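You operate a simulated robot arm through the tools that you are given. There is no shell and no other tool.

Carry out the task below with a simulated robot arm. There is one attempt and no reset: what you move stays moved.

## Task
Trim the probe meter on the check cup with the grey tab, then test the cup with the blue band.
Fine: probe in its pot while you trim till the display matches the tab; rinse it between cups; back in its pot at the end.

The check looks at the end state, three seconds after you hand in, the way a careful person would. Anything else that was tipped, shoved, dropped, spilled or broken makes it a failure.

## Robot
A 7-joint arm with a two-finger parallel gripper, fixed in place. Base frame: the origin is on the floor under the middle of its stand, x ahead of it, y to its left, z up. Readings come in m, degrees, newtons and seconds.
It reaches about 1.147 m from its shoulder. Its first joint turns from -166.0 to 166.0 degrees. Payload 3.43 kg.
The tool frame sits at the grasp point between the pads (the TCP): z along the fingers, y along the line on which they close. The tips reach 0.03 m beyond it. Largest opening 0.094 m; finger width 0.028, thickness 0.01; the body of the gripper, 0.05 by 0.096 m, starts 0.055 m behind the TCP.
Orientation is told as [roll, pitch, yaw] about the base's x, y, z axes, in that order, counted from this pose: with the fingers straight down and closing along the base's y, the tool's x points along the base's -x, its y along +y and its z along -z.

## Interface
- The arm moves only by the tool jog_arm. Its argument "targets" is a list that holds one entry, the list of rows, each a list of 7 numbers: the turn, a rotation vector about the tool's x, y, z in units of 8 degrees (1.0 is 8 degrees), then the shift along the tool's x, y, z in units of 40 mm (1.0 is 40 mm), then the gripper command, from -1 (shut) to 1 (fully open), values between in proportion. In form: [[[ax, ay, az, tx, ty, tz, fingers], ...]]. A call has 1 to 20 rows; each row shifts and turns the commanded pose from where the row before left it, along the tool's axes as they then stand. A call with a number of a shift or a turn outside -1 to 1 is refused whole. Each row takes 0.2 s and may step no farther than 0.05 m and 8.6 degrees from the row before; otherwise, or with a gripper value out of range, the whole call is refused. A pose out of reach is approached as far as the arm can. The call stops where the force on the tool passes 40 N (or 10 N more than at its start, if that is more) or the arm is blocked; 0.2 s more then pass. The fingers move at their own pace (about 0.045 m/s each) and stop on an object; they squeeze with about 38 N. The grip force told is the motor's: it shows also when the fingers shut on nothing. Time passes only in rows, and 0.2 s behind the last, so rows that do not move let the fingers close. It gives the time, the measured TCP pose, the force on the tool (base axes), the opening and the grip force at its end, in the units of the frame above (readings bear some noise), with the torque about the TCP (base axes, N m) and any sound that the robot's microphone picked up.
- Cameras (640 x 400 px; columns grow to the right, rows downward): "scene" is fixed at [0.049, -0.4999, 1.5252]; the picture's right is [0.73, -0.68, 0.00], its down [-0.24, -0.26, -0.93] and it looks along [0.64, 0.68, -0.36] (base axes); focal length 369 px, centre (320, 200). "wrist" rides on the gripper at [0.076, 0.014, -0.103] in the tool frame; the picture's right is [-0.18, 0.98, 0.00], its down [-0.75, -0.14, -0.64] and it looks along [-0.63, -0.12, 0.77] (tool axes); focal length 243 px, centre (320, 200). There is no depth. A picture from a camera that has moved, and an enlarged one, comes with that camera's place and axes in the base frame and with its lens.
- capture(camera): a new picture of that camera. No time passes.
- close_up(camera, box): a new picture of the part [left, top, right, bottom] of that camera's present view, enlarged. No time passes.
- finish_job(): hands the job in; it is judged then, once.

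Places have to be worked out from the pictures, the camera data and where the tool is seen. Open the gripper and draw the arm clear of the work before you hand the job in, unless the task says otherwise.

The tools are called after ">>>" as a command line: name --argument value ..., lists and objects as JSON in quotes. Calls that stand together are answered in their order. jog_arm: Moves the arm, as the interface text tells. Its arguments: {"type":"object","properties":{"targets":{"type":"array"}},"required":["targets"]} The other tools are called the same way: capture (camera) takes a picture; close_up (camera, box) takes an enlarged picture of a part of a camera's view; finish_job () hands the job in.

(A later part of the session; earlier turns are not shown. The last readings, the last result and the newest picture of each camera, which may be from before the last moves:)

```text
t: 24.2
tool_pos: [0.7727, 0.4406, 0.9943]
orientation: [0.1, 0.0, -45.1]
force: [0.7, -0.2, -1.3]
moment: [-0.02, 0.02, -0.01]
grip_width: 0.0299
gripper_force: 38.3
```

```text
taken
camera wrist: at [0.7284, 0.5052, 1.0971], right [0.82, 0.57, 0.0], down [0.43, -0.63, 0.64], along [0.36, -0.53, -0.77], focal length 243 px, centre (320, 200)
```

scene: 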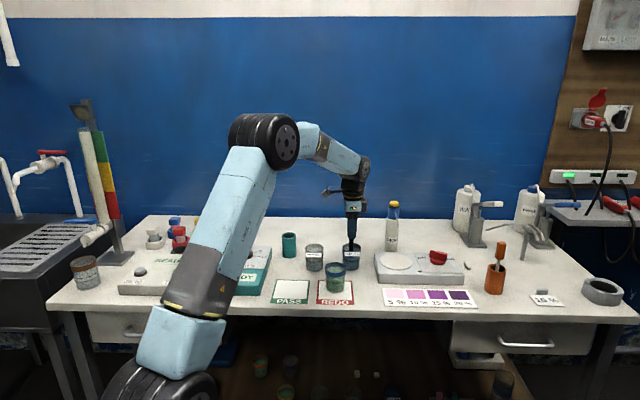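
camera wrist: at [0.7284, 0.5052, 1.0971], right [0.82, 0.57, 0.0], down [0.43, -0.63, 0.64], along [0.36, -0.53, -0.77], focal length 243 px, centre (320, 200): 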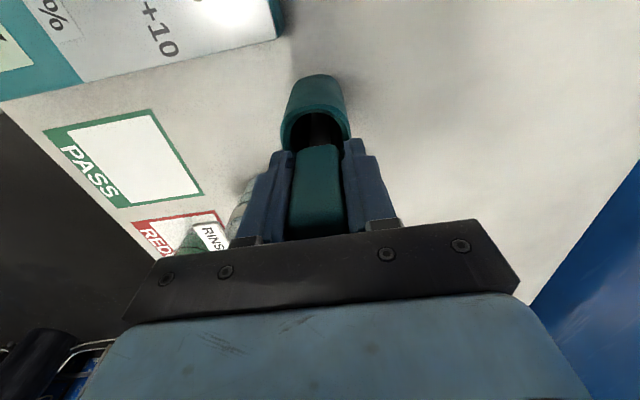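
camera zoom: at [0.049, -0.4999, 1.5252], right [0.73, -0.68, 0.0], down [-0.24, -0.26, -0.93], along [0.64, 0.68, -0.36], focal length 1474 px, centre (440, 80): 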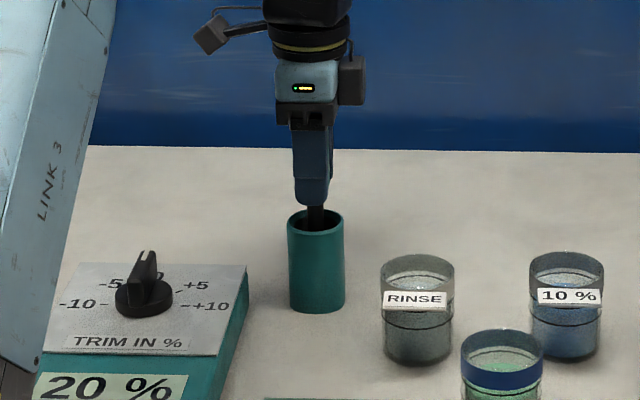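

The probe is back at its former seat height, as before the lift. I open the fingers, wait, and rise straight up.

>>> jog_arm --targets '[[[0, 0, 0, 0, 0, 0.03, -1], [0, 0, 0, 0, 0, 0, 1], [0, 0, 0, 0, 0, 0, 1], [0, 0, 0, 0, 0, 0, 1], [0, 0, 0, 0, 0, 0, 1], [0, 0, 0, 0, 0, 0, 1], [0, 0, 0, 0, 0, -0.4, 1], [0, 0, 0, 0, 0, -0.8, 1], [0, 0, 0, 0, 0, -0.9, 1], [0, 0, 0, 0, 0, -0.9, 1], [0, 0, 0, 0, 0, 0, 1]]]'

>>> close_up --camera "scene" --box '[200, 180, 340, 300]'

>>> capture --camera "wrist"

```text
t: 26.6
tool_pos: [0.7728, 0.4413, 1.1149]
orientation: [0.0, -0.1, -45.0]
force: [-1.0, 0.0, 0.7]
moment: [-0.01, -0.01, 0.02]
grip_width: 0.0939
gripper_force: 0.1
```

```text
3.33 times, centred on (270, 240) of scene
camera zoom: at [0.049, -0.4999, 1.5252], right [0.73, -0.68, 0.0], down [-0.24, -0.26, -0.93], along [0.64, 0.68, -0.36], focal length 1229 px, centre (487, 67)
```

zoom: 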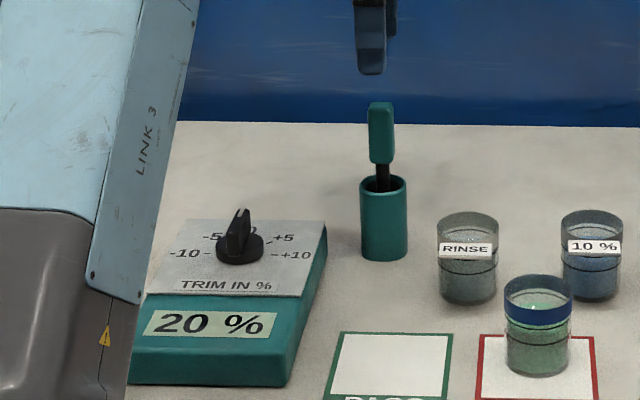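

```text
taken
camera wrist: at [0.7285, 0.5054, 1.2165], right [0.82, 0.57, 0.0], down [0.43, -0.63, 0.64], along [0.36, -0.53, -0.77], focal length 243 px, centre (320, 200)
```

wrist: 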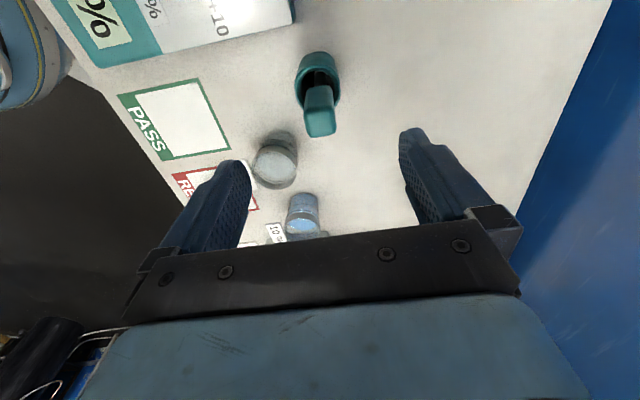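

The probe stands in its pot and the display holds 20 %. Next I move over the trim knob, staying high, to view its blade and scale.

>>> jog_arm --targets '[[[0, 0, 0, 0.68, -0.44, 0, 1], [0, 0, 0, 0.68, -0.44, 0, 1], [0, 0, 0, 0.68, -0.44, 0, 1], [0, 0, 0, 0.68, -0.44, 0, 1], [0, 0, 0, 0.68, -0.44, 0, 1], [0, 0, 0, 0, 0, 0, 1]]]'

>>> capture --camera "wrist"

>>> close_up --camera "wrist" --box '[200, 20, 420, 160]'

>>> close_up --camera "scene" --box '[190, 170, 300, 300]'

```text
t: 28.0
tool_pos: [0.6132, 0.4739, 1.1127]
orientation: [0.0, 0.0, -45.0]
force: [1.0, -0.3, 0.1]
moment: [0.01, 0.0, -0.02]
grip_width: 0.094
gripper_force: 0.0
```

```text
taken
camera wrist: at [0.5694, 0.5392, 1.216], right [0.83, 0.56, 0.0], down [0.43, -0.63, 0.64], along [0.36, -0.53, -0.77], focal length 243 px, centre (320, 200)
```

wrist: 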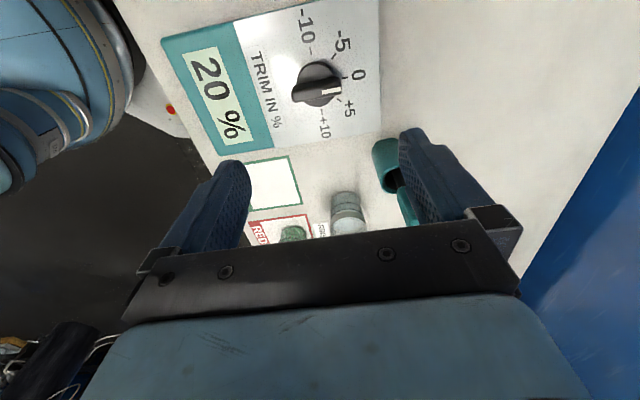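

```text
2.86 times, centred on (310, 90) of wrist
camera zoom: at [0.5694, 0.5392, 1.216], right [0.83, 0.56, 0.0], down [0.43, -0.63, 0.64], along [0.36, -0.53, -0.77], focal length 693 px, centre (349, 514)
```

zoom: 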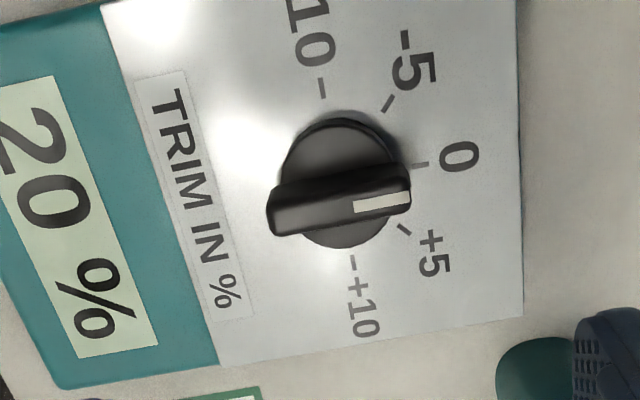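

```text
3.08 times, centred on (245, 235) of scene
camera zoom: at [0.049, -0.4999, 1.5252], right [0.73, -0.68, 0.0], down [-0.24, -0.26, -0.93], along [0.64, 0.68, -0.36], focal length 1134 px, centre (551, 92)
```

zoom: 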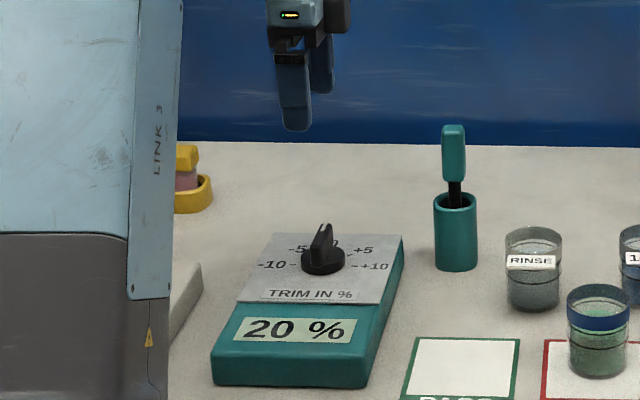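

The blade lies along about 43° azimuth with its top near z 0.942 at (0.6115, 0.471); the scale runs 0 at 45°, -10 at 135°, so it needs about +90° (counter-clockwise from above). I first yaw the gripper to -137° in free air, so the turn can end near -47°.

>>> jog_arm --targets '[[[0, 0, 0.958, 0, 0, 0, 1], [0, 0, 0.958, 0, 0, 0, 1], [0, 0, 0.958, 0, 0, 0, 1], [0, 0, 0.958, 0, 0, 0, 1], [0, 0, 0.958, 0, 0, 0, 1], [0, 0, 0.958, 0, 0, 0, 1], [0, 0, 0.958, 0, 0, 0, 1], [0, 0, 0.958, 0, 0, 0, 1], [0, 0, 0.958, 0, 0, 0, 1], [0, 0, 0.958, 0, 0, 0, 1], [0, 0, 0.958, 0, 0, 0, 1], [0, 0, 0.958, 0, 0, 0, 1], [0, 0, 0, 0, 0, 0, 1]]]'

>>> capture --camera "wrist"

>>> capture --camera "scene"

```text
t: 30.8
tool_pos: [0.6143, 0.475, 1.1153]
orientation: [0.0, 0.0, -137.0]
force: [0.0, 0.2, -0.5]
moment: [0.03, 0.02, 0.0]
grip_width: 0.0939
gripper_force: 0.0
```

```text
taken
camera wrist: at [0.679, 0.5169, 1.2163], right [0.54, -0.84, 0.0], down [-0.65, -0.41, 0.64], along [-0.54, -0.34, -0.77], focal length 243 px, centre (320, 200)
```

wrist: 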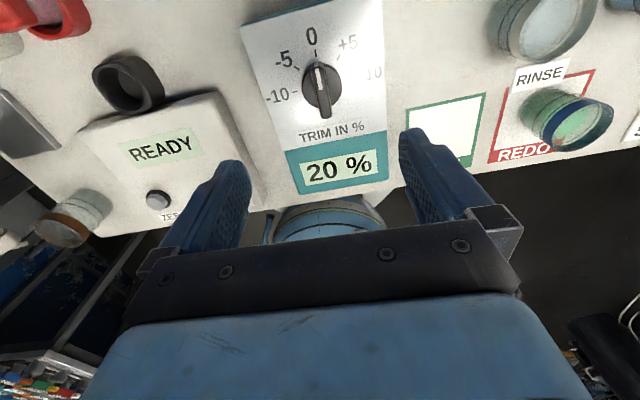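

```text
taken
```

scene: 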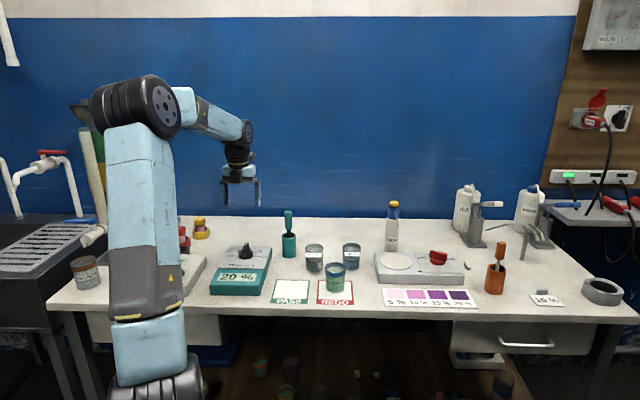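

Yaw -137° is reachable, and from here the wrist camera reads the dial and display. I zoom in to line up with the blade.

>>> close_up --camera "wrist" --box '[240, 10, 400, 130]'

```text
3.33 times, centred on (320, 70) of wrist
camera zoom: at [0.679, 0.5169, 1.2163], right [0.54, -0.84, 0.0], down [-0.65, -0.41, 0.64], along [-0.54, -0.34, -0.77], focal length 809 px, centre (320, 633)
```

zoom: 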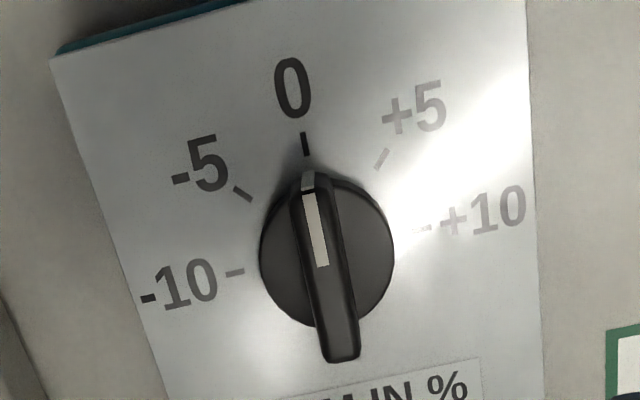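

The blade reads 45° and the knob axis about (0.612, 0.471). I nudge the TCP onto it and come down to TCP z ≈ 0.956, tips around the blade and above the knob's disc.

>>> jog_arm --targets '[[[0, 0, -0.125, -0.097, 0.03, 0.3, 1], [0, 0, 0, 0, 0, 0.8, 1], [0, 0, 0, 0, 0, 0.8, 1], [0, 0, 0, 0, 0, 0.8, 1], [0, 0, 0, 0, 0, 0.8, 1], [0, 0, 0, 0, 0, 0.45, 1], [0, 0, 0, 0, 0, 0, 1]]]'

>>> capture --camera "wrist"

>>> close_up --camera "wrist" --box '[220, 80, 420, 220]'

>>> close_up --camera "scene" --box '[190, 190, 300, 300]'

```text
t: 32.4
tool_pos: [0.6115, 0.4721, 0.9552]
orientation: [0.0, 0.0, -135.9]
force: [-0.4, 0.6, -1.0]
moment: [0.02, 0.0, 0.0]
grip_width: 0.0943
gripper_force: 0.1
```

```text
taken
camera wrist: at [0.6753, 0.5145, 1.0576], right [0.55, -0.83, 0.0], down [-0.64, -0.42, 0.64], along [-0.54, -0.35, -0.77], focal length 243 px, centre (320, 200)
```

wrist: 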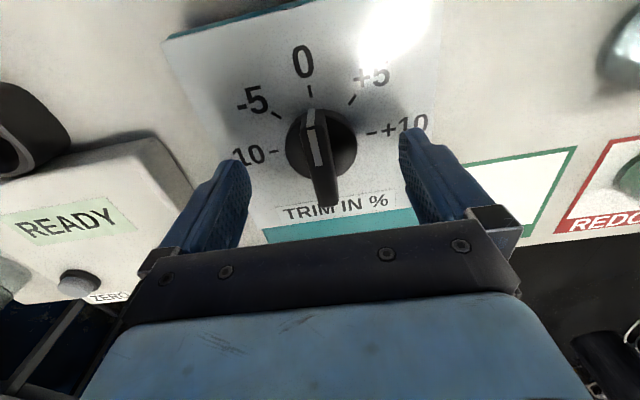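

```text
2.86 times, centred on (320, 150) of wrist
camera zoom: at [0.6753, 0.5145, 1.0576], right [0.55, -0.83, 0.0], down [-0.64, -0.42, 0.64], along [-0.54, -0.35, -0.77], focal length 693 px, centre (320, 343)
```

zoom: 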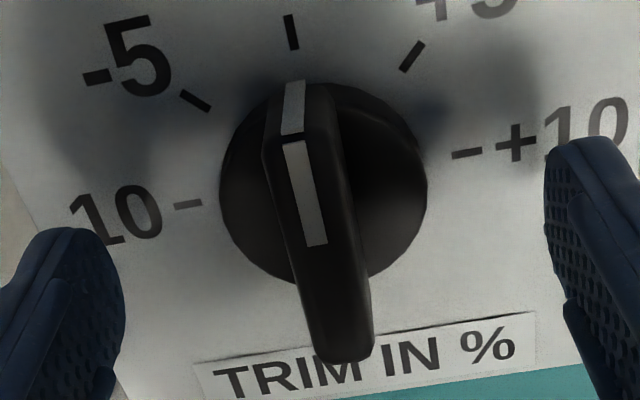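

```text
3.64 times, centred on (245, 245) of scene
camera zoom: at [0.049, -0.4999, 1.5252], right [0.73, -0.68, 0.0], down [-0.24, -0.26, -0.93], along [0.64, 0.68, -0.36], focal length 1340 px, centre (593, 36)
```

zoom: 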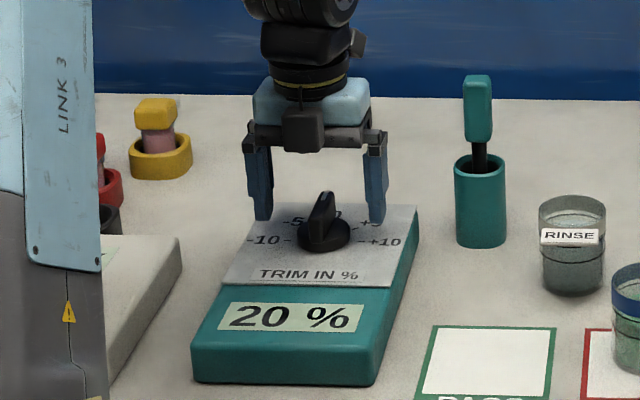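

The fingers straddle the blade evenly. I close them onto it without moving the arm and watch the force readings.

>>> jog_arm --targets '[[[0, 0, 0, 0, 0, 0, -1], [0, 0, 0, 0, 0, 0, -1], [0, 0, 0, 0, 0, 0, -1], [0, 0, 0, 0, 0, 0, -1], [0, 0, 0, 0, 0, 0, -1], [0, 0, 0, 0, 0, 0, -1], [0, 0, 0, 0, 0, 0, -1], [0, 0, 0, 0, 0, 0, -1]]]'

>>> close_up --camera "wrist" --box '[220, 80, 420, 220]'

>>> close_up --camera "scene" --box '[190, 190, 300, 300]'

```text
t: 34.2
tool_pos: [0.6128, 0.4702, 0.9557]
orientation: [0.0, 0.0, -135.9]
force: [5.0, -7.2, 0.4]
moment: [-0.29, -0.05, 0.02]
grip_width: 0.0139
gripper_force: 45.1
```

```text
2.86 times, centred on (320, 150) of wrist
camera zoom: at [0.6758, 0.5139, 1.0579], right [0.55, -0.83, 0.0], down [-0.64, -0.42, 0.64], along [-0.54, -0.35, -0.77], focal length 693 px, centre (320, 343)
```

zoom: 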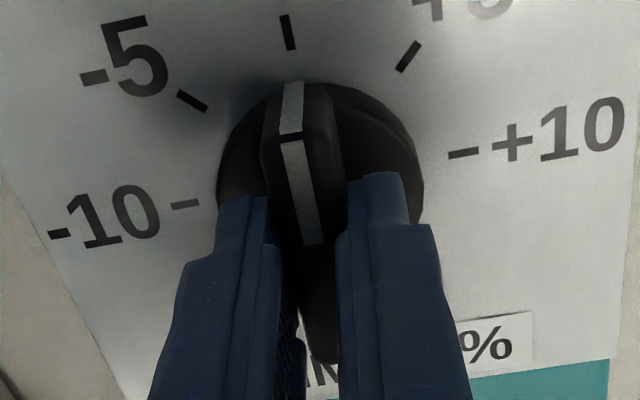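

```text
3.64 times, centred on (245, 245) of scene
camera zoom: at [0.049, -0.4999, 1.5252], right [0.73, -0.68, 0.0], down [-0.24, -0.26, -0.93], along [0.64, 0.68, -0.36], focal length 1340 px, centre (593, 36)
```

zoom: 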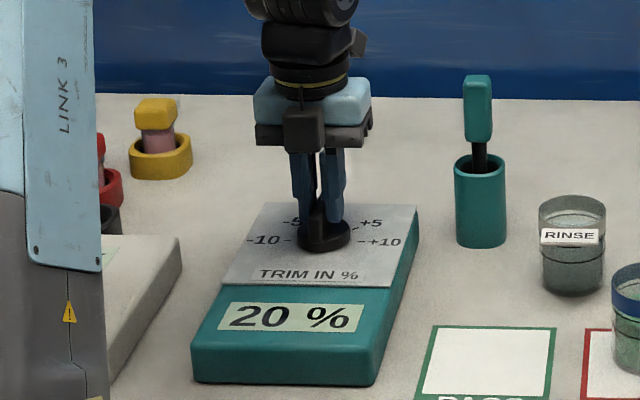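

The knob blade is held (13.9 mm) but pushes the tool sideways by about 9 N, meaning I sit about 2 mm off its axis. I shift 2 mm to relieve that, then turn the first 16° slowly.

>>> jog_arm --targets '[[[0, 0, 0, 0, 0.05, 0, -1], [0, 0, 0, 0, 0, 0, -1], [0, 0, -0.5, 0, 0, 0, -1], [0, 0, -0.5, 0, 0, 0, -1], [0, 0, -0.5, 0, 0, 0, -1], [0, 0, -0.5, 0, 0, 0, -1], [0, 0, 0, 0, 0, 0, -1], [0, 0, 0, 0, 0, 0, -1]]]'

>>> close_up --camera "wrist" --box '[180, 40, 440, 220]'

>>> close_up --camera "scene" --box '[190, 190, 300, 300]'

```text
t: 36.0
tool_pos: [0.6121, 0.4706, 0.9561]
orientation: [0.0, -0.1, -119.9]
force: [-22.0, 9.0, -13.6]
moment: [0.69, 0.1, 0.01]
grip_width: 0.0138
gripper_force: 45.0
```

```text
2.22 times, centred on (310, 130) of wrist
camera zoom: at [0.6616, 0.5303, 1.0578], right [0.76, -0.65, 0.0], down [-0.5, -0.58, 0.64], along [-0.42, -0.49, -0.77], focal length 539 px, centre (342, 356)
```

zoom: 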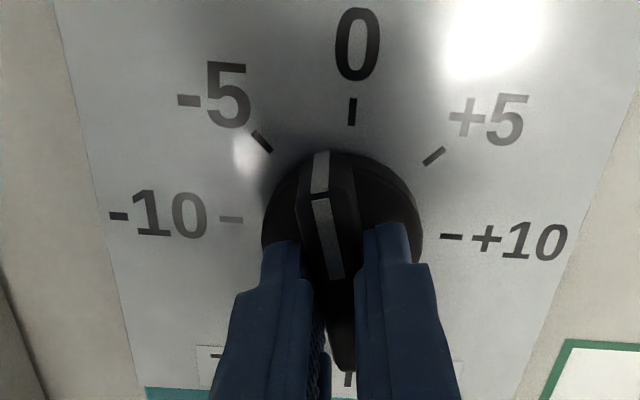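

```text
3.64 times, centred on (245, 245) of scene
camera zoom: at [0.049, -0.4999, 1.5252], right [0.73, -0.68, 0.0], down [-0.24, -0.26, -0.93], along [0.64, 0.68, -0.36], focal length 1340 px, centre (593, 36)
```

zoom: 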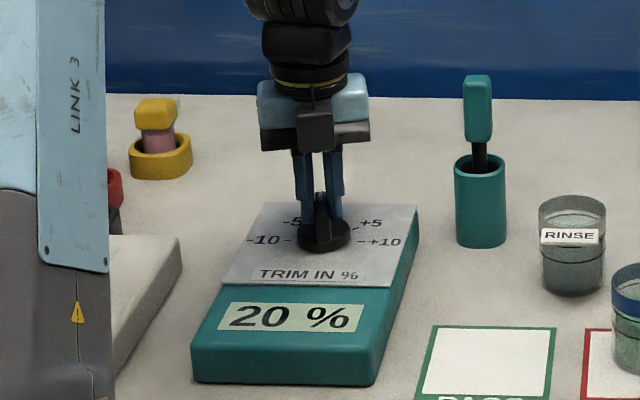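

The knob turns with the gripper and the meter has not moved, but the side force is now about -23 N along the closing axis: I over-corrected. I back off 1.4 mm and read the force again.

>>> jog_arm --targets '[[[0, 0, 0, 0, -0.036, 0, -1], [0, 0, 0, 0, 0, 0, -1], [0, 0, 0, 0, 0, 0, -1]]]'

```text
t: 36.8
tool_pos: [0.6112, 0.4693, 0.9555]
orientation: [-0.1, -0.1, -120.0]
force: [-12.7, 4.4, -16.2]
moment: [-0.73, 0.69, -0.01]
grip_width: 0.0137
gripper_force: 44.6
```

Side force halved and there is a downward pull of about 16 N. I ease 1.2 mm more the same way and 1 mm down.

>>> jog_arm --targets '[[[0, 0, 0, 0, -0.03, 0.025, -1], [0, 0, 0, 0, 0, 0, -1], [0, 0, 0, 0, 0, 0, -1]]]'

>>> close_up --camera "wrist" --box '[180, 40, 440, 220]'

>>> close_up --camera "scene" --box '[200, 210, 280, 300]'

```text
t: 37.6
tool_pos: [0.6105, 0.4708, 0.9559]
orientation: [0.0, 0.0, -120.0]
force: [-3.8, -4.3, -2.0]
moment: [-1.33, 0.84, 0.02]
grip_width: 0.0135
gripper_force: 45.0
```

```text
2.22 times, centred on (310, 130) of wrist
camera zoom: at [0.6614, 0.5301, 1.058], right [0.76, -0.65, 0.0], down [-0.5, -0.58, 0.64], along [-0.42, -0.49, -0.77], focal length 539 px, centre (342, 356)
```

zoom: 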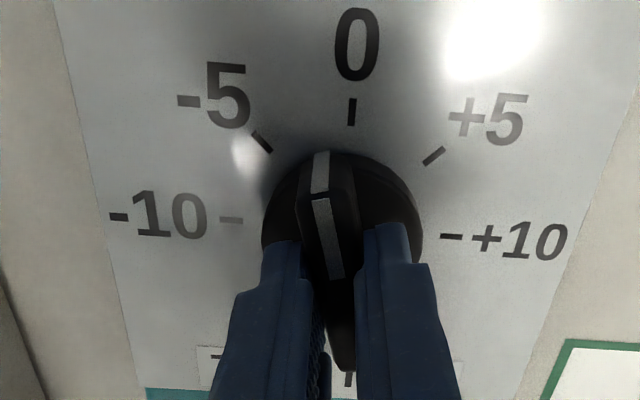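

```text
4.44 times, centred on (240, 255) of scene
camera zoom: at [0.049, -0.4999, 1.5252], right [0.73, -0.68, 0.0], down [-0.24, -0.26, -0.93], along [0.64, 0.68, -0.36], focal length 1638 px, centre (676, -44)
```

zoom: 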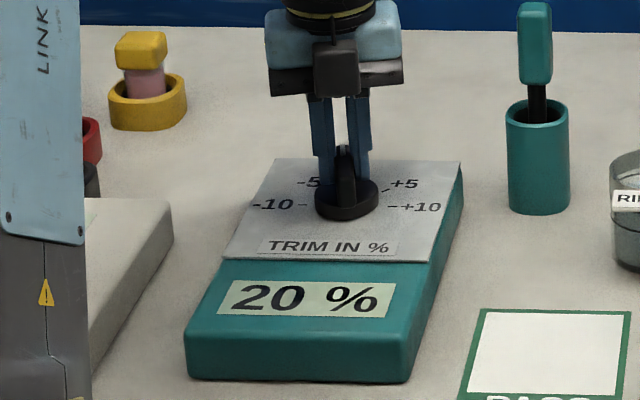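

Forces are low now and the display still reads 20 %. I turn on another 28° toward -5 and watch the force and the display.

>>> jog_arm --targets '[[[0, 0, -0.5, 0, 0, 0, -1], [0, 0, -0.5, 0, 0, 0, -1], [0, 0, -0.5, 0, 0, 0, -1], [0, 0, -0.5, 0, 0, 0, -1], [0, 0, 0, 0, 0, 0, -1]]]'

>>> close_up --camera "wrist" --box '[180, 40, 440, 220]'

>>> close_up --camera "scene" --box '[200, 210, 280, 300]'

```text
t: 38.8
tool_pos: [0.6117, 0.4694, 0.9553]
orientation: [0.0, 0.1, -103.9]
force: [5.9, -4.8, 8.3]
moment: [-1.04, 0.09, -0.01]
grip_width: 0.0141
gripper_force: 45.4
```

```text
2.22 times, centred on (310, 130) of wrist
camera zoom: at [0.6431, 0.5417, 1.058], right [0.91, -0.41, 0.0], down [-0.32, -0.7, 0.64], along [-0.27, -0.58, -0.77], focal length 539 px, centre (342, 356)
```

zoom: 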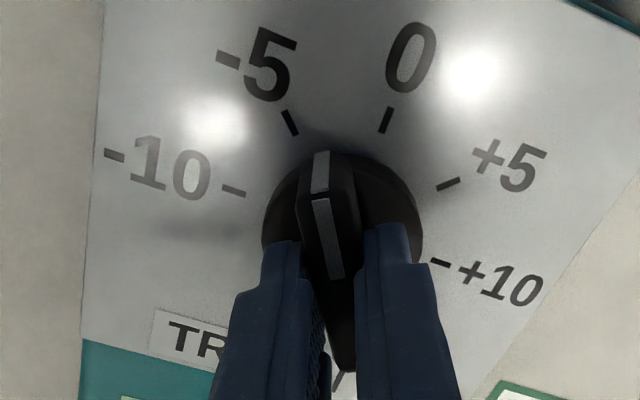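

```text
4.44 times, centred on (240, 255) of scene
camera zoom: at [0.049, -0.4999, 1.5252], right [0.73, -0.68, 0.0], down [-0.24, -0.26, -0.93], along [0.64, 0.68, -0.36], focal length 1638 px, centre (676, -44)
```

zoom: 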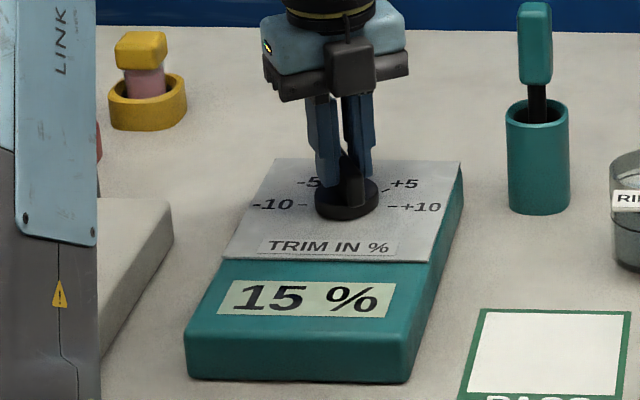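

The display steps to 15 % here, so it works in 5 % steps and -10 should give 10 %. Forces stay below 10 N; I turn on another 28°.

>>> jog_arm --targets '[[[0, 0, -0.5, 0, 0.01, 0, -1], [0, 0, -0.5, 0, 0, 0, -1], [0, 0, -0.5, 0, 0, 0, -1], [0, 0, -0.5, 0, 0, 0, -1], [0, 0, -0.5, 0, 0, 0, -1], [0, 0, -0.5, 0, 0, 0, -1], [0, 0, -0.5, 0, 0, 0, -1], [0, 0, 0, 0, 0, 0, -1]]]'

>>> close_up --camera "wrist" --box '[180, 40, 440, 220]'

>>> close_up --camera "scene" --box '[200, 210, 280, 300]'

```text
t: 40.6
tool_pos: [0.6113, 0.4701, 0.955]
orientation: [0.0, 0.0, -75.9]
force: [2.4, -2.2, 13.5]
moment: [-0.13, -0.01, -0.02]
grip_width: 0.0139
gripper_force: 44.8
```

```text
2.22 times, centred on (310, 130) of wrist
camera zoom: at [0.6063, 0.5485, 1.058], right [1.0, 0.06, 0.0], down [0.05, -0.77, 0.64], along [0.04, -0.64, -0.77], focal length 539 px, centre (342, 356)
```

zoom: 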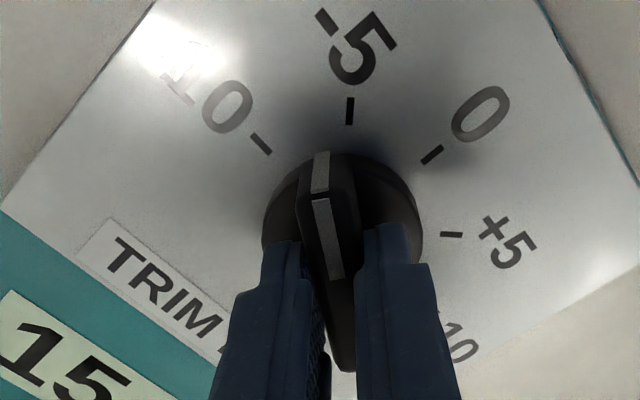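

```text
4.44 times, centred on (240, 255) of scene
camera zoom: at [0.049, -0.4999, 1.5252], right [0.73, -0.68, 0.0], down [-0.24, -0.26, -0.93], along [0.64, 0.68, -0.36], focal length 1638 px, centre (676, -44)
```

zoom: 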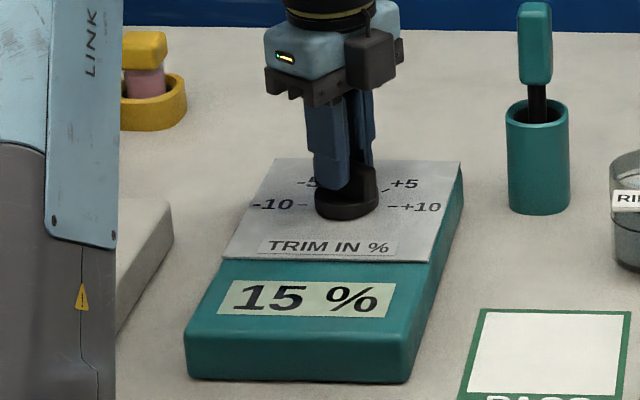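

Sitting at about -6.7, the display still shows 15 %. I turn the remaining 30° to bring the pointer onto the -10 tick.

>>> jog_arm --targets '[[[0, 0, -0.5, 0, 0, -0.015, -1], [0, 0, -0.5, 0, 0, 0, -1], [0, 0, -0.5, 0, 0, 0, -1], [0, 0, -0.5, 0, 0, 0, -1], [0, 0, -0.5, 0, 0, 0, -1], [0, 0, -0.5, 0, 0, 0, -1], [0, 0, -0.5, 0, 0, 0, -1], [0, 0, -0.25, 0, 0, 0, -1], [0, 0, 0, 0, 0, 0, -1], [0, 0, 0, 0, 0, 0, -1]]]'

>>> close_up --camera "wrist" --box '[180, 40, 440, 220]'

>>> close_up --camera "scene" --box '[200, 210, 280, 300]'

```text
t: 42.8
tool_pos: [0.6118, 0.4701, 0.9543]
orientation: [0.0, 0.0, -45.9]
force: [5.9, -5.4, 0.2]
moment: [-0.62, -0.76, 0.03]
grip_width: 0.0138
gripper_force: 45.0
```

```text
2.22 times, centred on (310, 130) of wrist
camera zoom: at [0.5683, 0.5359, 1.058], right [0.83, 0.55, 0.0], down [0.42, -0.64, 0.64], along [0.35, -0.54, -0.77], focal length 539 px, centre (342, 356)
```

zoom: 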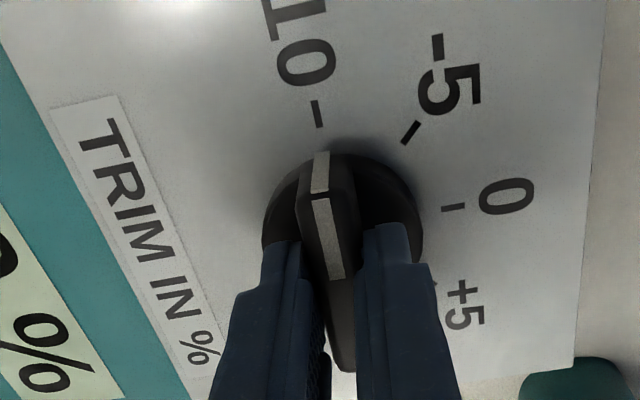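

```text
4.44 times, centred on (240, 255) of scene
camera zoom: at [0.049, -0.4999, 1.5252], right [0.73, -0.68, 0.0], down [-0.24, -0.26, -0.93], along [0.64, 0.68, -0.36], focal length 1638 px, centre (676, -44)
```

zoom: 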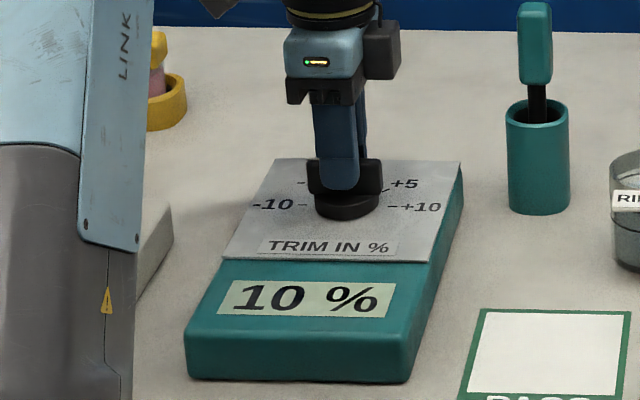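

The display reads 10 %, matching the grey tab, and the pointer is on -10. I release the knob and rise straight up.

>>> jog_arm --targets '[[[0, 0, 0, 0, 0, 0, 1], [0, 0, 0, 0, 0, 0, 1], [0, 0, 0, 0, 0, 0, 1], [0, 0, 0, 0, 0, 0, 1], [0, 0, 0, 0, 0, 0, 1], [0, 0, 0, 0, 0, 0, 1], [0, 0, 0, 0, 0, -0.5, 1], [0, 0, 0, 0, 0, -0.9, 1], [0, 0, 0, 0, 0, -0.9, 1], [0, 0, 0, 0, 0, -0.9, 1], [0, 0, 0, 0, 0, -0.8, 1], [0, 0, 0, 0, 0, 0, 1]]]'

>>> close_up --camera "wrist" --box '[160, 0, 420, 180]'

>>> close_up --camera "scene" --box '[200, 180, 340, 300]'

```text
t: 45.4
tool_pos: [0.6122, 0.4698, 1.1157]
orientation: [0.0, 0.0, -46.0]
force: [0.1, 0.4, 1.4]
moment: [-0.03, 0.04, 0.0]
grip_width: 0.094
gripper_force: 0.1
```

```text
2.22 times, centred on (290, 90) of wrist
camera zoom: at [0.5689, 0.5358, 1.2178], right [0.83, 0.55, 0.0], down [0.42, -0.64, 0.64], along [0.35, -0.54, -0.77], focal length 539 px, centre (387, 444)
```

zoom: 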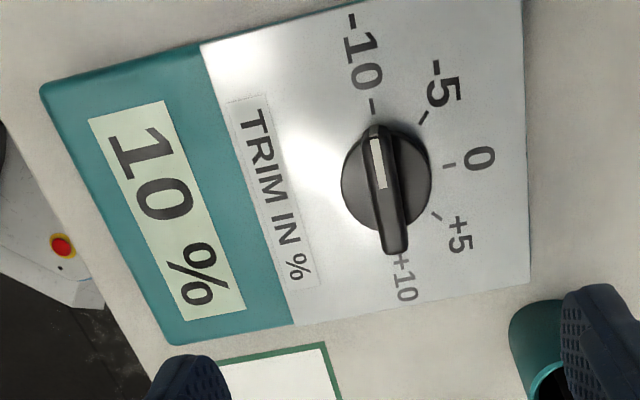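

```text
3.33 times, centred on (270, 240) of scene
camera zoom: at [0.049, -0.4999, 1.5252], right [0.73, -0.68, 0.0], down [-0.24, -0.26, -0.93], along [0.64, 0.68, -0.36], focal length 1229 px, centre (487, 67)
```

zoom: 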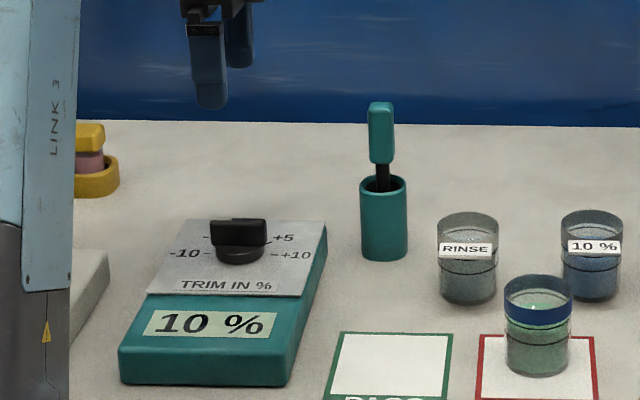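

Trim is set and the meter hasn't shifted. I go back above the probe handle at yaw -45°.

>>> jog_arm --targets '[[[0, 0, -0.125, 0, 0, 0, 1], [0, 0, 0, -0.6736, 0.462, 0, 1], [0, 0, 0, -0.6736, 0.462, 0, 1], [0, 0, 0, -0.6736, 0.462, 0, 1], [0, 0, 0, -0.6736, 0.462, 0, 1], [0, 0, 0, -0.6736, 0.462, 0, 1], [0, 0, 0, 0, 0, 0, 1]]]'

>>> capture --camera "wrist"

>>> close_up --camera "wrist" --box '[220, 20, 420, 160]'

>>> close_up --camera "scene" --box '[200, 180, 340, 300]'

```text
t: 47.0
tool_pos: [0.7718, 0.4411, 1.1167]
orientation: [-0.2, 0.1, -44.9]
force: [-0.1, -0.1, -0.8]
moment: [-0.02, -0.01, 0.01]
grip_width: 0.0942
gripper_force: 0.0
```

```text
taken
camera wrist: at [0.728, 0.5057, 1.219], right [0.82, 0.57, 0.0], down [0.44, -0.63, 0.64], along [0.36, -0.53, -0.77], focal length 243 px, centre (320, 200)
```

wrist: 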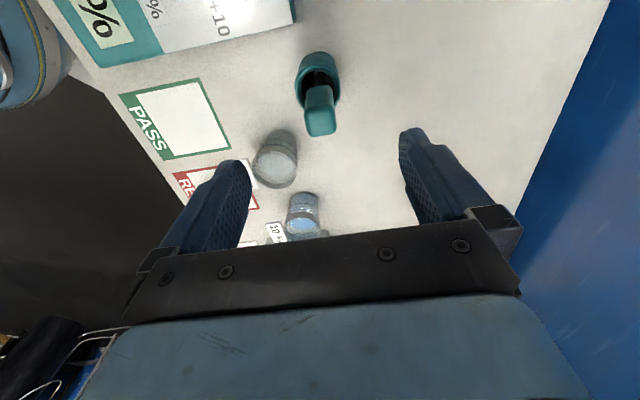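

```text
2.86 times, centred on (320, 90) of wrist
camera zoom: at [0.728, 0.5057, 1.219], right [0.82, 0.57, 0.0], down [0.44, -0.63, 0.64], along [0.36, -0.53, -0.77], focal length 693 px, centre (320, 514)
```

zoom: 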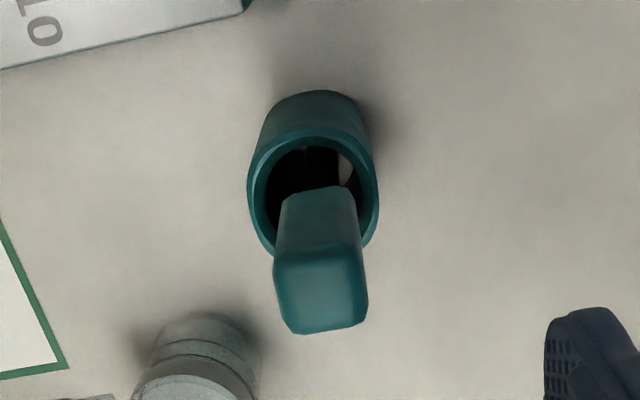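

```text
3.33 times, centred on (270, 240) of scene
camera zoom: at [0.049, -0.4999, 1.5252], right [0.73, -0.68, 0.0], down [-0.24, -0.26, -0.93], along [0.64, 0.68, -0.36], focal length 1229 px, centre (487, 67)
```

zoom: 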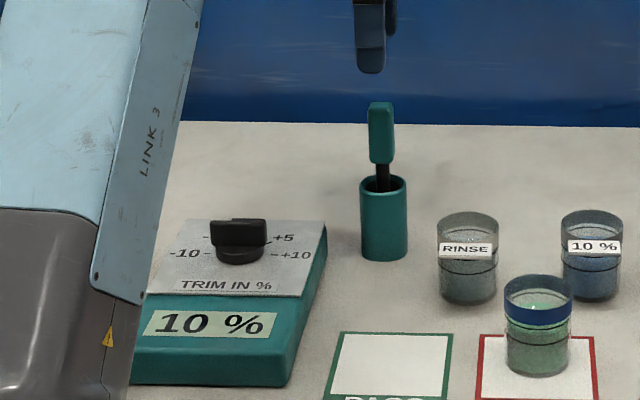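

The handle sits in the view exactly as before. I lower 0.122 m to the old grip height and close on it.

>>> jog_arm --targets '[[[0, 0, 0, 0, 0, 0.8, 1], [0, 0, 0, 0, 0, 0.8, 1], [0, 0, 0, 0, 0, 0.8, 1], [0, 0, 0, 0, 0, 0.65, 1], [0, 0, 0, 0, 0, 0, 1], [0, 0, 0, 0, 0, 0, -1], [0, 0, 0, 0, 0, 0, -1], [0, 0, 0, 0, 0, 0, -1], [0, 0, 0, 0, 0, 0, -1], [0, 0, 0, 0, 0, 0, -1], [0, 0, 0, 0, 0, 0, -1], [0, 0, 0, 0, 0, 0, -1]]]'

>>> capture --camera "wrist"

>>> close_up --camera "scene" --box '[230, 160, 350, 270]'

```text
t: 49.6
tool_pos: [0.7714, 0.442, 0.9937]
orientation: [0.1, 0.0, -44.9]
force: [-0.5, -0.3, -0.9]
moment: [-0.02, 0.02, 0.01]
grip_width: 0.0296
gripper_force: 38.4
```

```text
taken
camera wrist: at [0.728, 0.506, 1.0959], right [0.82, 0.57, 0.0], down [0.43, -0.63, 0.64], along [0.36, -0.53, -0.77], focal length 243 px, centre (320, 200)
```

wrist: 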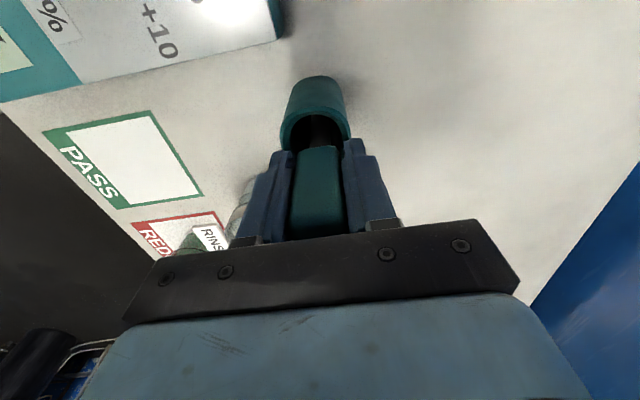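

```text
3.64 times, centred on (290, 215) of scene
camera zoom: at [0.049, -0.4999, 1.5252], right [0.73, -0.68, 0.0], down [-0.24, -0.26, -0.93], along [0.64, 0.68, -0.36], focal length 1340 px, centre (429, 146)
```

zoom: 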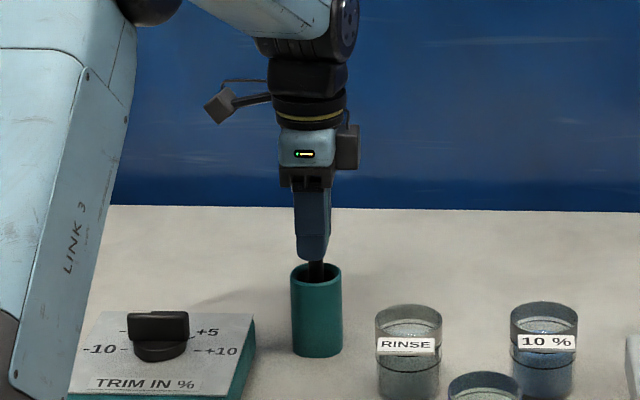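

The handle is gripped at 29.6 mm. I lift the probe out and carry it over the RINSE cup, which I place at (0.7805, 0.3165).

>>> jog_arm --targets '[[[0, 0, 0, 0, 0, -0.4, -1], [0, 0, 0, 0, 0, -0.6, -1], [0, 0, 0, 0, 0, -0.7, -1], [0, 0, 0, 0, 0, -0.7, -1], [0, 0, 0, 0, 0, -0.7, -1], [0, 0, 0, 0, 0, -0.4, -1], [0, 0, 0, 0, 0, 0, -1], [0, 0, 0, -0.583, -0.5125, 0, -1], [0, 0, 0, -0.583, -0.5125, 0, -1], [0, 0, 0, -0.583, -0.5125, 0, -1], [0, 0, 0, -0.583, -0.5125, 0, -1], [0, 0, 0, 0, 0, 0, -1], [0, 0, 0, 0, 0, 0, -1]]]'

>>> capture --camera "wrist"

>>> close_up --camera "wrist" --box '[260, 40, 400, 160]'

>>> close_up --camera "scene" --box '[220, 170, 380, 300]'

```text
t: 52.4
tool_pos: [0.7796, 0.3167, 1.1344]
orientation: [0.0, 0.0, -44.9]
force: [-0.1, 1.0, -1.6]
moment: [-0.02, -0.01, 0.0]
grip_width: 0.0298
gripper_force: 38.0
```

```text
taken
camera wrist: at [0.7354, 0.3822, 1.2366], right [0.82, 0.57, 0.0], down [0.43, -0.63, 0.64], along [0.36, -0.53, -0.77], focal length 243 px, centre (320, 200)
```

wrist: 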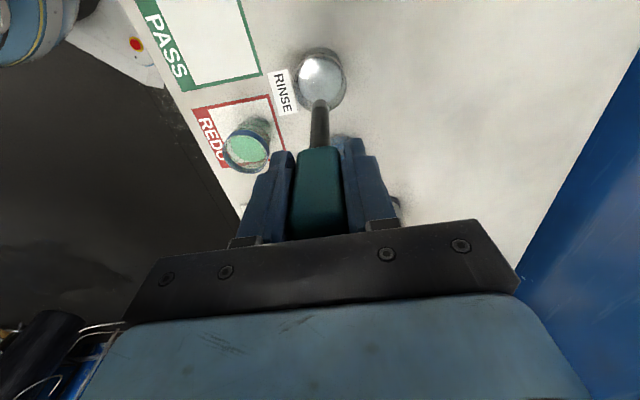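

```text
3.33 times, centred on (330, 100) of wrist
camera zoom: at [0.7354, 0.3822, 1.2366], right [0.82, 0.57, 0.0], down [0.43, -0.63, 0.64], along [0.36, -0.53, -0.77], focal length 809 px, centre (287, 533)
```

zoom: 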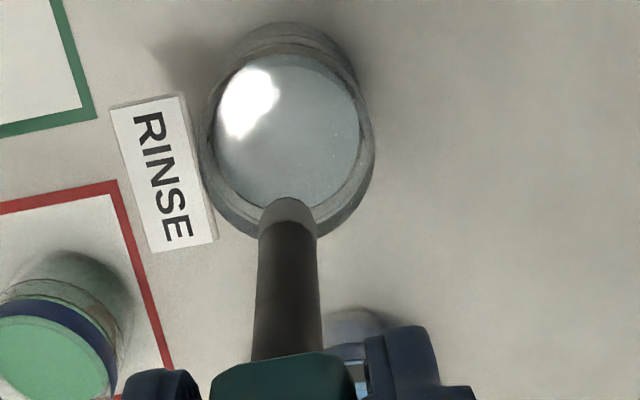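

```text
3.08 times, centred on (300, 235) of scene
camera zoom: at [0.049, -0.4999, 1.5252], right [0.73, -0.68, 0.0], down [-0.24, -0.26, -0.93], along [0.64, 0.68, -0.36], focal length 1134 px, centre (382, 92)
```

zoom: 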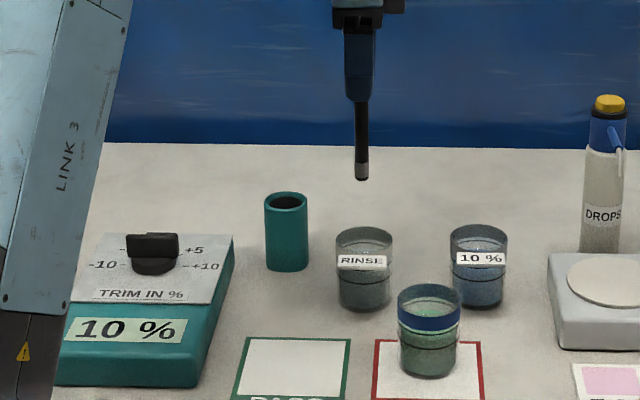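

The tip is centred over the rinse. I dip to the same depth as before, hold for about three seconds, then lift and pause for drips.

>>> jog_arm --targets '[[[0, 0, 0, 0, 0, 0.6, -1], [0, 0, 0, 0, 0, 0.6, -1], [0, 0, 0, 0, 0, 0.6, -1], [0, 0, 0, 0, 0, 0.6, -1], [0, 0, 0, 0, 0, 0.5, -1], [0, 0, 0, 0, 0, 0.45, -1], [0, 0, 0, 0, 0, 0, -1], [0, 0, 0, 0, 0, 0, -1], [0, 0, 0, 0, 0, 0, -1], [0, 0, 0, 0, 0, 0, -1], [0, 0, 0, 0, 0, 0, -1], [0, 0, 0, 0, 0, 0, -1], [0, 0, 0, 0, 0, 0, -1], [0, 0, 0, 0, 0, 0, -1], [0, 0, 0, 0, 0, 0, -1], [0, 0, 0, 0, 0, 0, -1], [0, 0, 0, 0, 0, 0, -1], [0, 0, 0, 0, 0, 0, -1], [0, 0, 0, 0, 0, 0, -1], [0, 0, 0, 0, 0, 0, -1]]]'

>>> close_up --camera "scene" --box '[200, 180, 380, 300]'

>>> close_up --camera "wrist" --box '[260, 50, 380, 150]'

```text
t: 56.6
tool_pos: [0.7791, 0.3154, 0.9993]
orientation: [0.0, 0.0, -44.9]
force: [0.1, 0.8, -1.5]
moment: [0.01, -0.03, -0.01]
grip_width: 0.0299
gripper_force: 37.7
```

```text
3.33 times, centred on (290, 240) of scene
camera zoom: at [0.049, -0.4999, 1.5252], right [0.73, -0.68, 0.0], down [-0.24, -0.26, -0.93], along [0.64, 0.68, -0.36], focal length 1229 px, centre (420, 67)
```

zoom: 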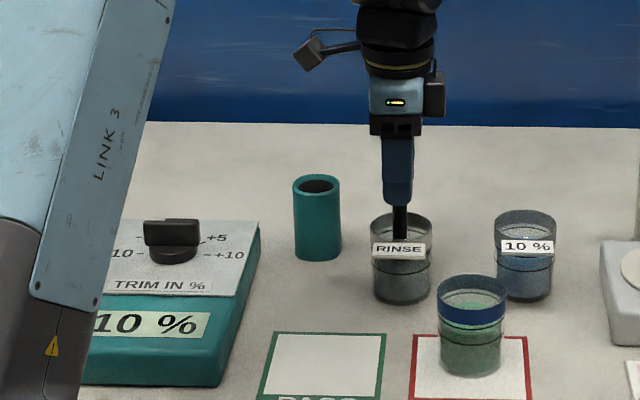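

```text
4.00 times, centred on (320, 100) of wrist
camera zoom: at [0.7355, 0.3813, 1.1017], right [0.82, 0.57, 0.0], down [0.43, -0.63, 0.64], along [0.36, -0.53, -0.77], focal length 970 px, centre (320, 600)
```

zoom: 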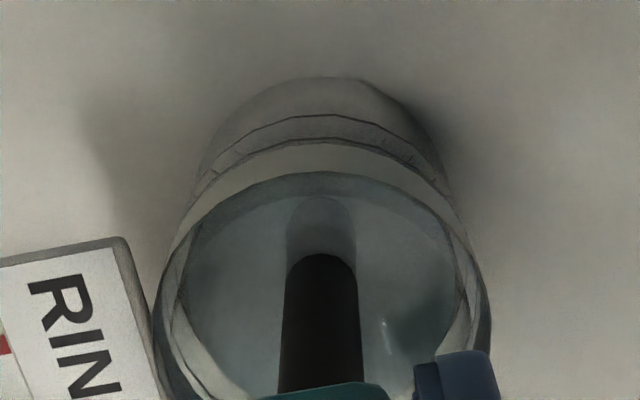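

The silver tip is fully under the rinse water. I bob it once, going 2 mm deeper, then lift out slowly and pause above the cup.

>>> jog_arm --targets '[[[0, 0, 0, 0, 0, -0.2, -1], [0, 0, 0, 0, 0, 0.25, -1], [0, 0, 0, 0, 0, 0, -1], [0, 0, 0, 0, 0, 0, -1], [0, 0, 0, 0, 0, 0, -1], [0, 0, 0, 0, 0, 0, -1], [0, 0, 0, 0, 0, 0, -1], [0, 0, 0, 0, 0, -0.3, -1], [0, 0, 0, 0, 0, -0.4, -1], [0, 0, 0, 0, 0, -0.5, -1], [0, 0, 0, 0, 0, 0, -1], [0, 0, 0, 0, 0, 0, -1], [0, 0, 0, 0, 0, 0, -1], [0, 0, 0, 0, 0, 0, -1], [0, 0, 0, 0, 0, -0.7, -1], [0, 0, 0, 0, 0, -0.75, -1], [0, 0, 0, 0, 0, -0.75, -1], [0, 0, 0, 0, 0, 0, -1]]]'

>>> capture --camera "wrist"

>>> close_up --camera "scene" --box '[200, 180, 380, 300]'

```text
t: 60.4
tool_pos: [0.7794, 0.3181, 1.1335]
orientation: [0.0, 0.0, -44.9]
force: [0.2, 0.0, -1.6]
moment: [-0.01, 0.05, -0.03]
grip_width: 0.0297
gripper_force: 37.8
```

```text
taken
camera wrist: at [0.7353, 0.3826, 1.2361], right [0.82, 0.57, 0.0], down [0.43, -0.63, 0.64], along [0.36, -0.53, -0.77], focal length 243 px, centre (320, 200)
```

wrist: 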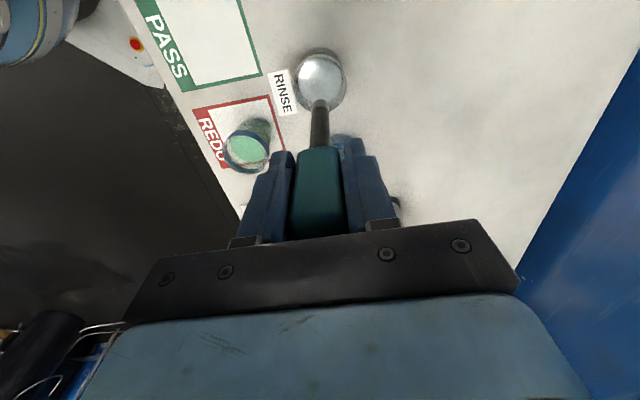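

```text
3.33 times, centred on (290, 240) of scene
camera zoom: at [0.049, -0.4999, 1.5252], right [0.73, -0.68, 0.0], down [-0.24, -0.26, -0.93], along [0.64, 0.68, -0.36], focal length 1229 px, centre (420, 67)
```

zoom: 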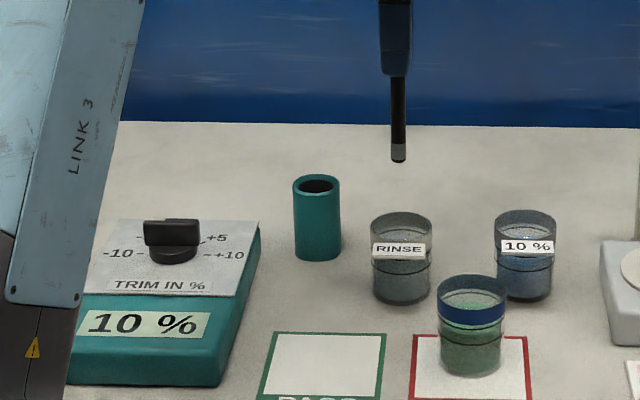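

The probe is rinsed and lifted clear, display at 10 %. I carry it over the blue-banded cup, judged at (0.7435, 0.184).

>>> jog_arm --targets '[[[0, 0, 0, -0.424, -0.747, 0, -1], [0, 0, 0, -0.424, -0.747, 0, -1], [0, 0, 0, -0.424, -0.747, 0, -1], [0, 0, 0, -0.424, -0.747, 0, -1], [0, 0, 0, 0, 0, 0, -1], [0, 0, 0, 0, 0, 0, -1]]]'

>>> capture --camera "wrist"

>>> close_up --camera "wrist" --box '[260, 40, 400, 160]'

>>> close_up --camera "scene" --box '[200, 180, 400, 310]'

```text
t: 61.8
tool_pos: [0.7434, 0.1848, 1.1343]
orientation: [-0.1, 0.0, -44.9]
force: [0.2, 0.1, -0.5]
moment: [-0.01, 0.0, -0.01]
grip_width: 0.0301
gripper_force: 37.9
```

```text
taken
camera wrist: at [0.6987, 0.2495, 1.2357], right [0.82, 0.57, 0.0], down [0.43, -0.63, 0.64], along [0.36, -0.53, -0.77], focal length 243 px, centre (320, 200)
```

wrist: 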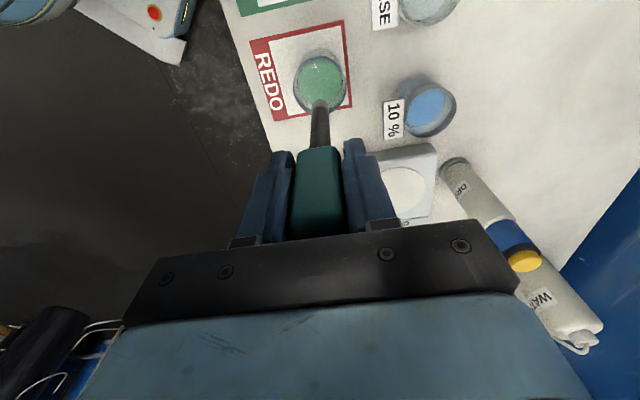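

```text
3.33 times, centred on (330, 100) of wrist
camera zoom: at [0.6987, 0.2495, 1.2357], right [0.82, 0.57, 0.0], down [0.43, -0.63, 0.64], along [0.36, -0.53, -0.77], focal length 809 px, centre (287, 533)
```

zoom: 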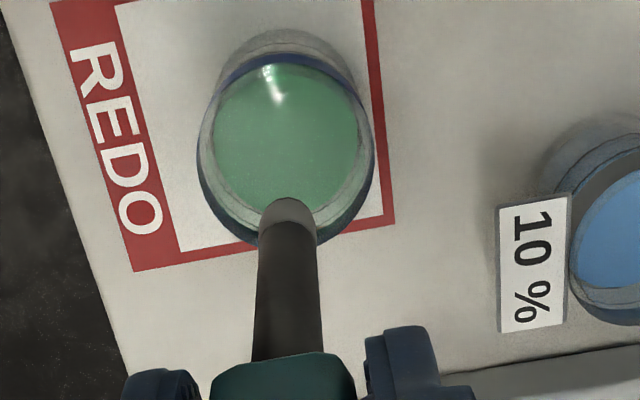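

```text
3.08 times, centred on (300, 245) of scene
camera zoom: at [0.049, -0.4999, 1.5252], right [0.73, -0.68, 0.0], down [-0.24, -0.26, -0.93], along [0.64, 0.68, -0.36], focal length 1134 px, centre (382, 62)
```

zoom: 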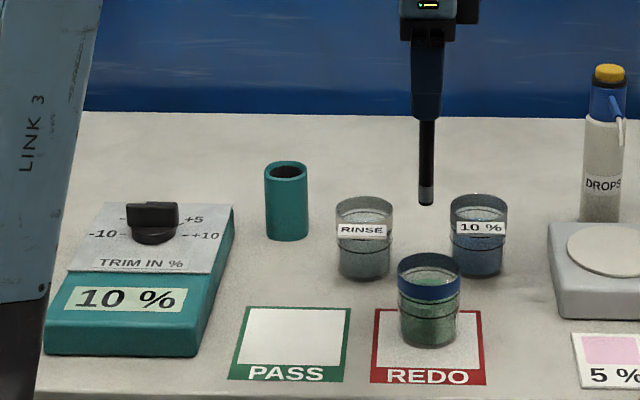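

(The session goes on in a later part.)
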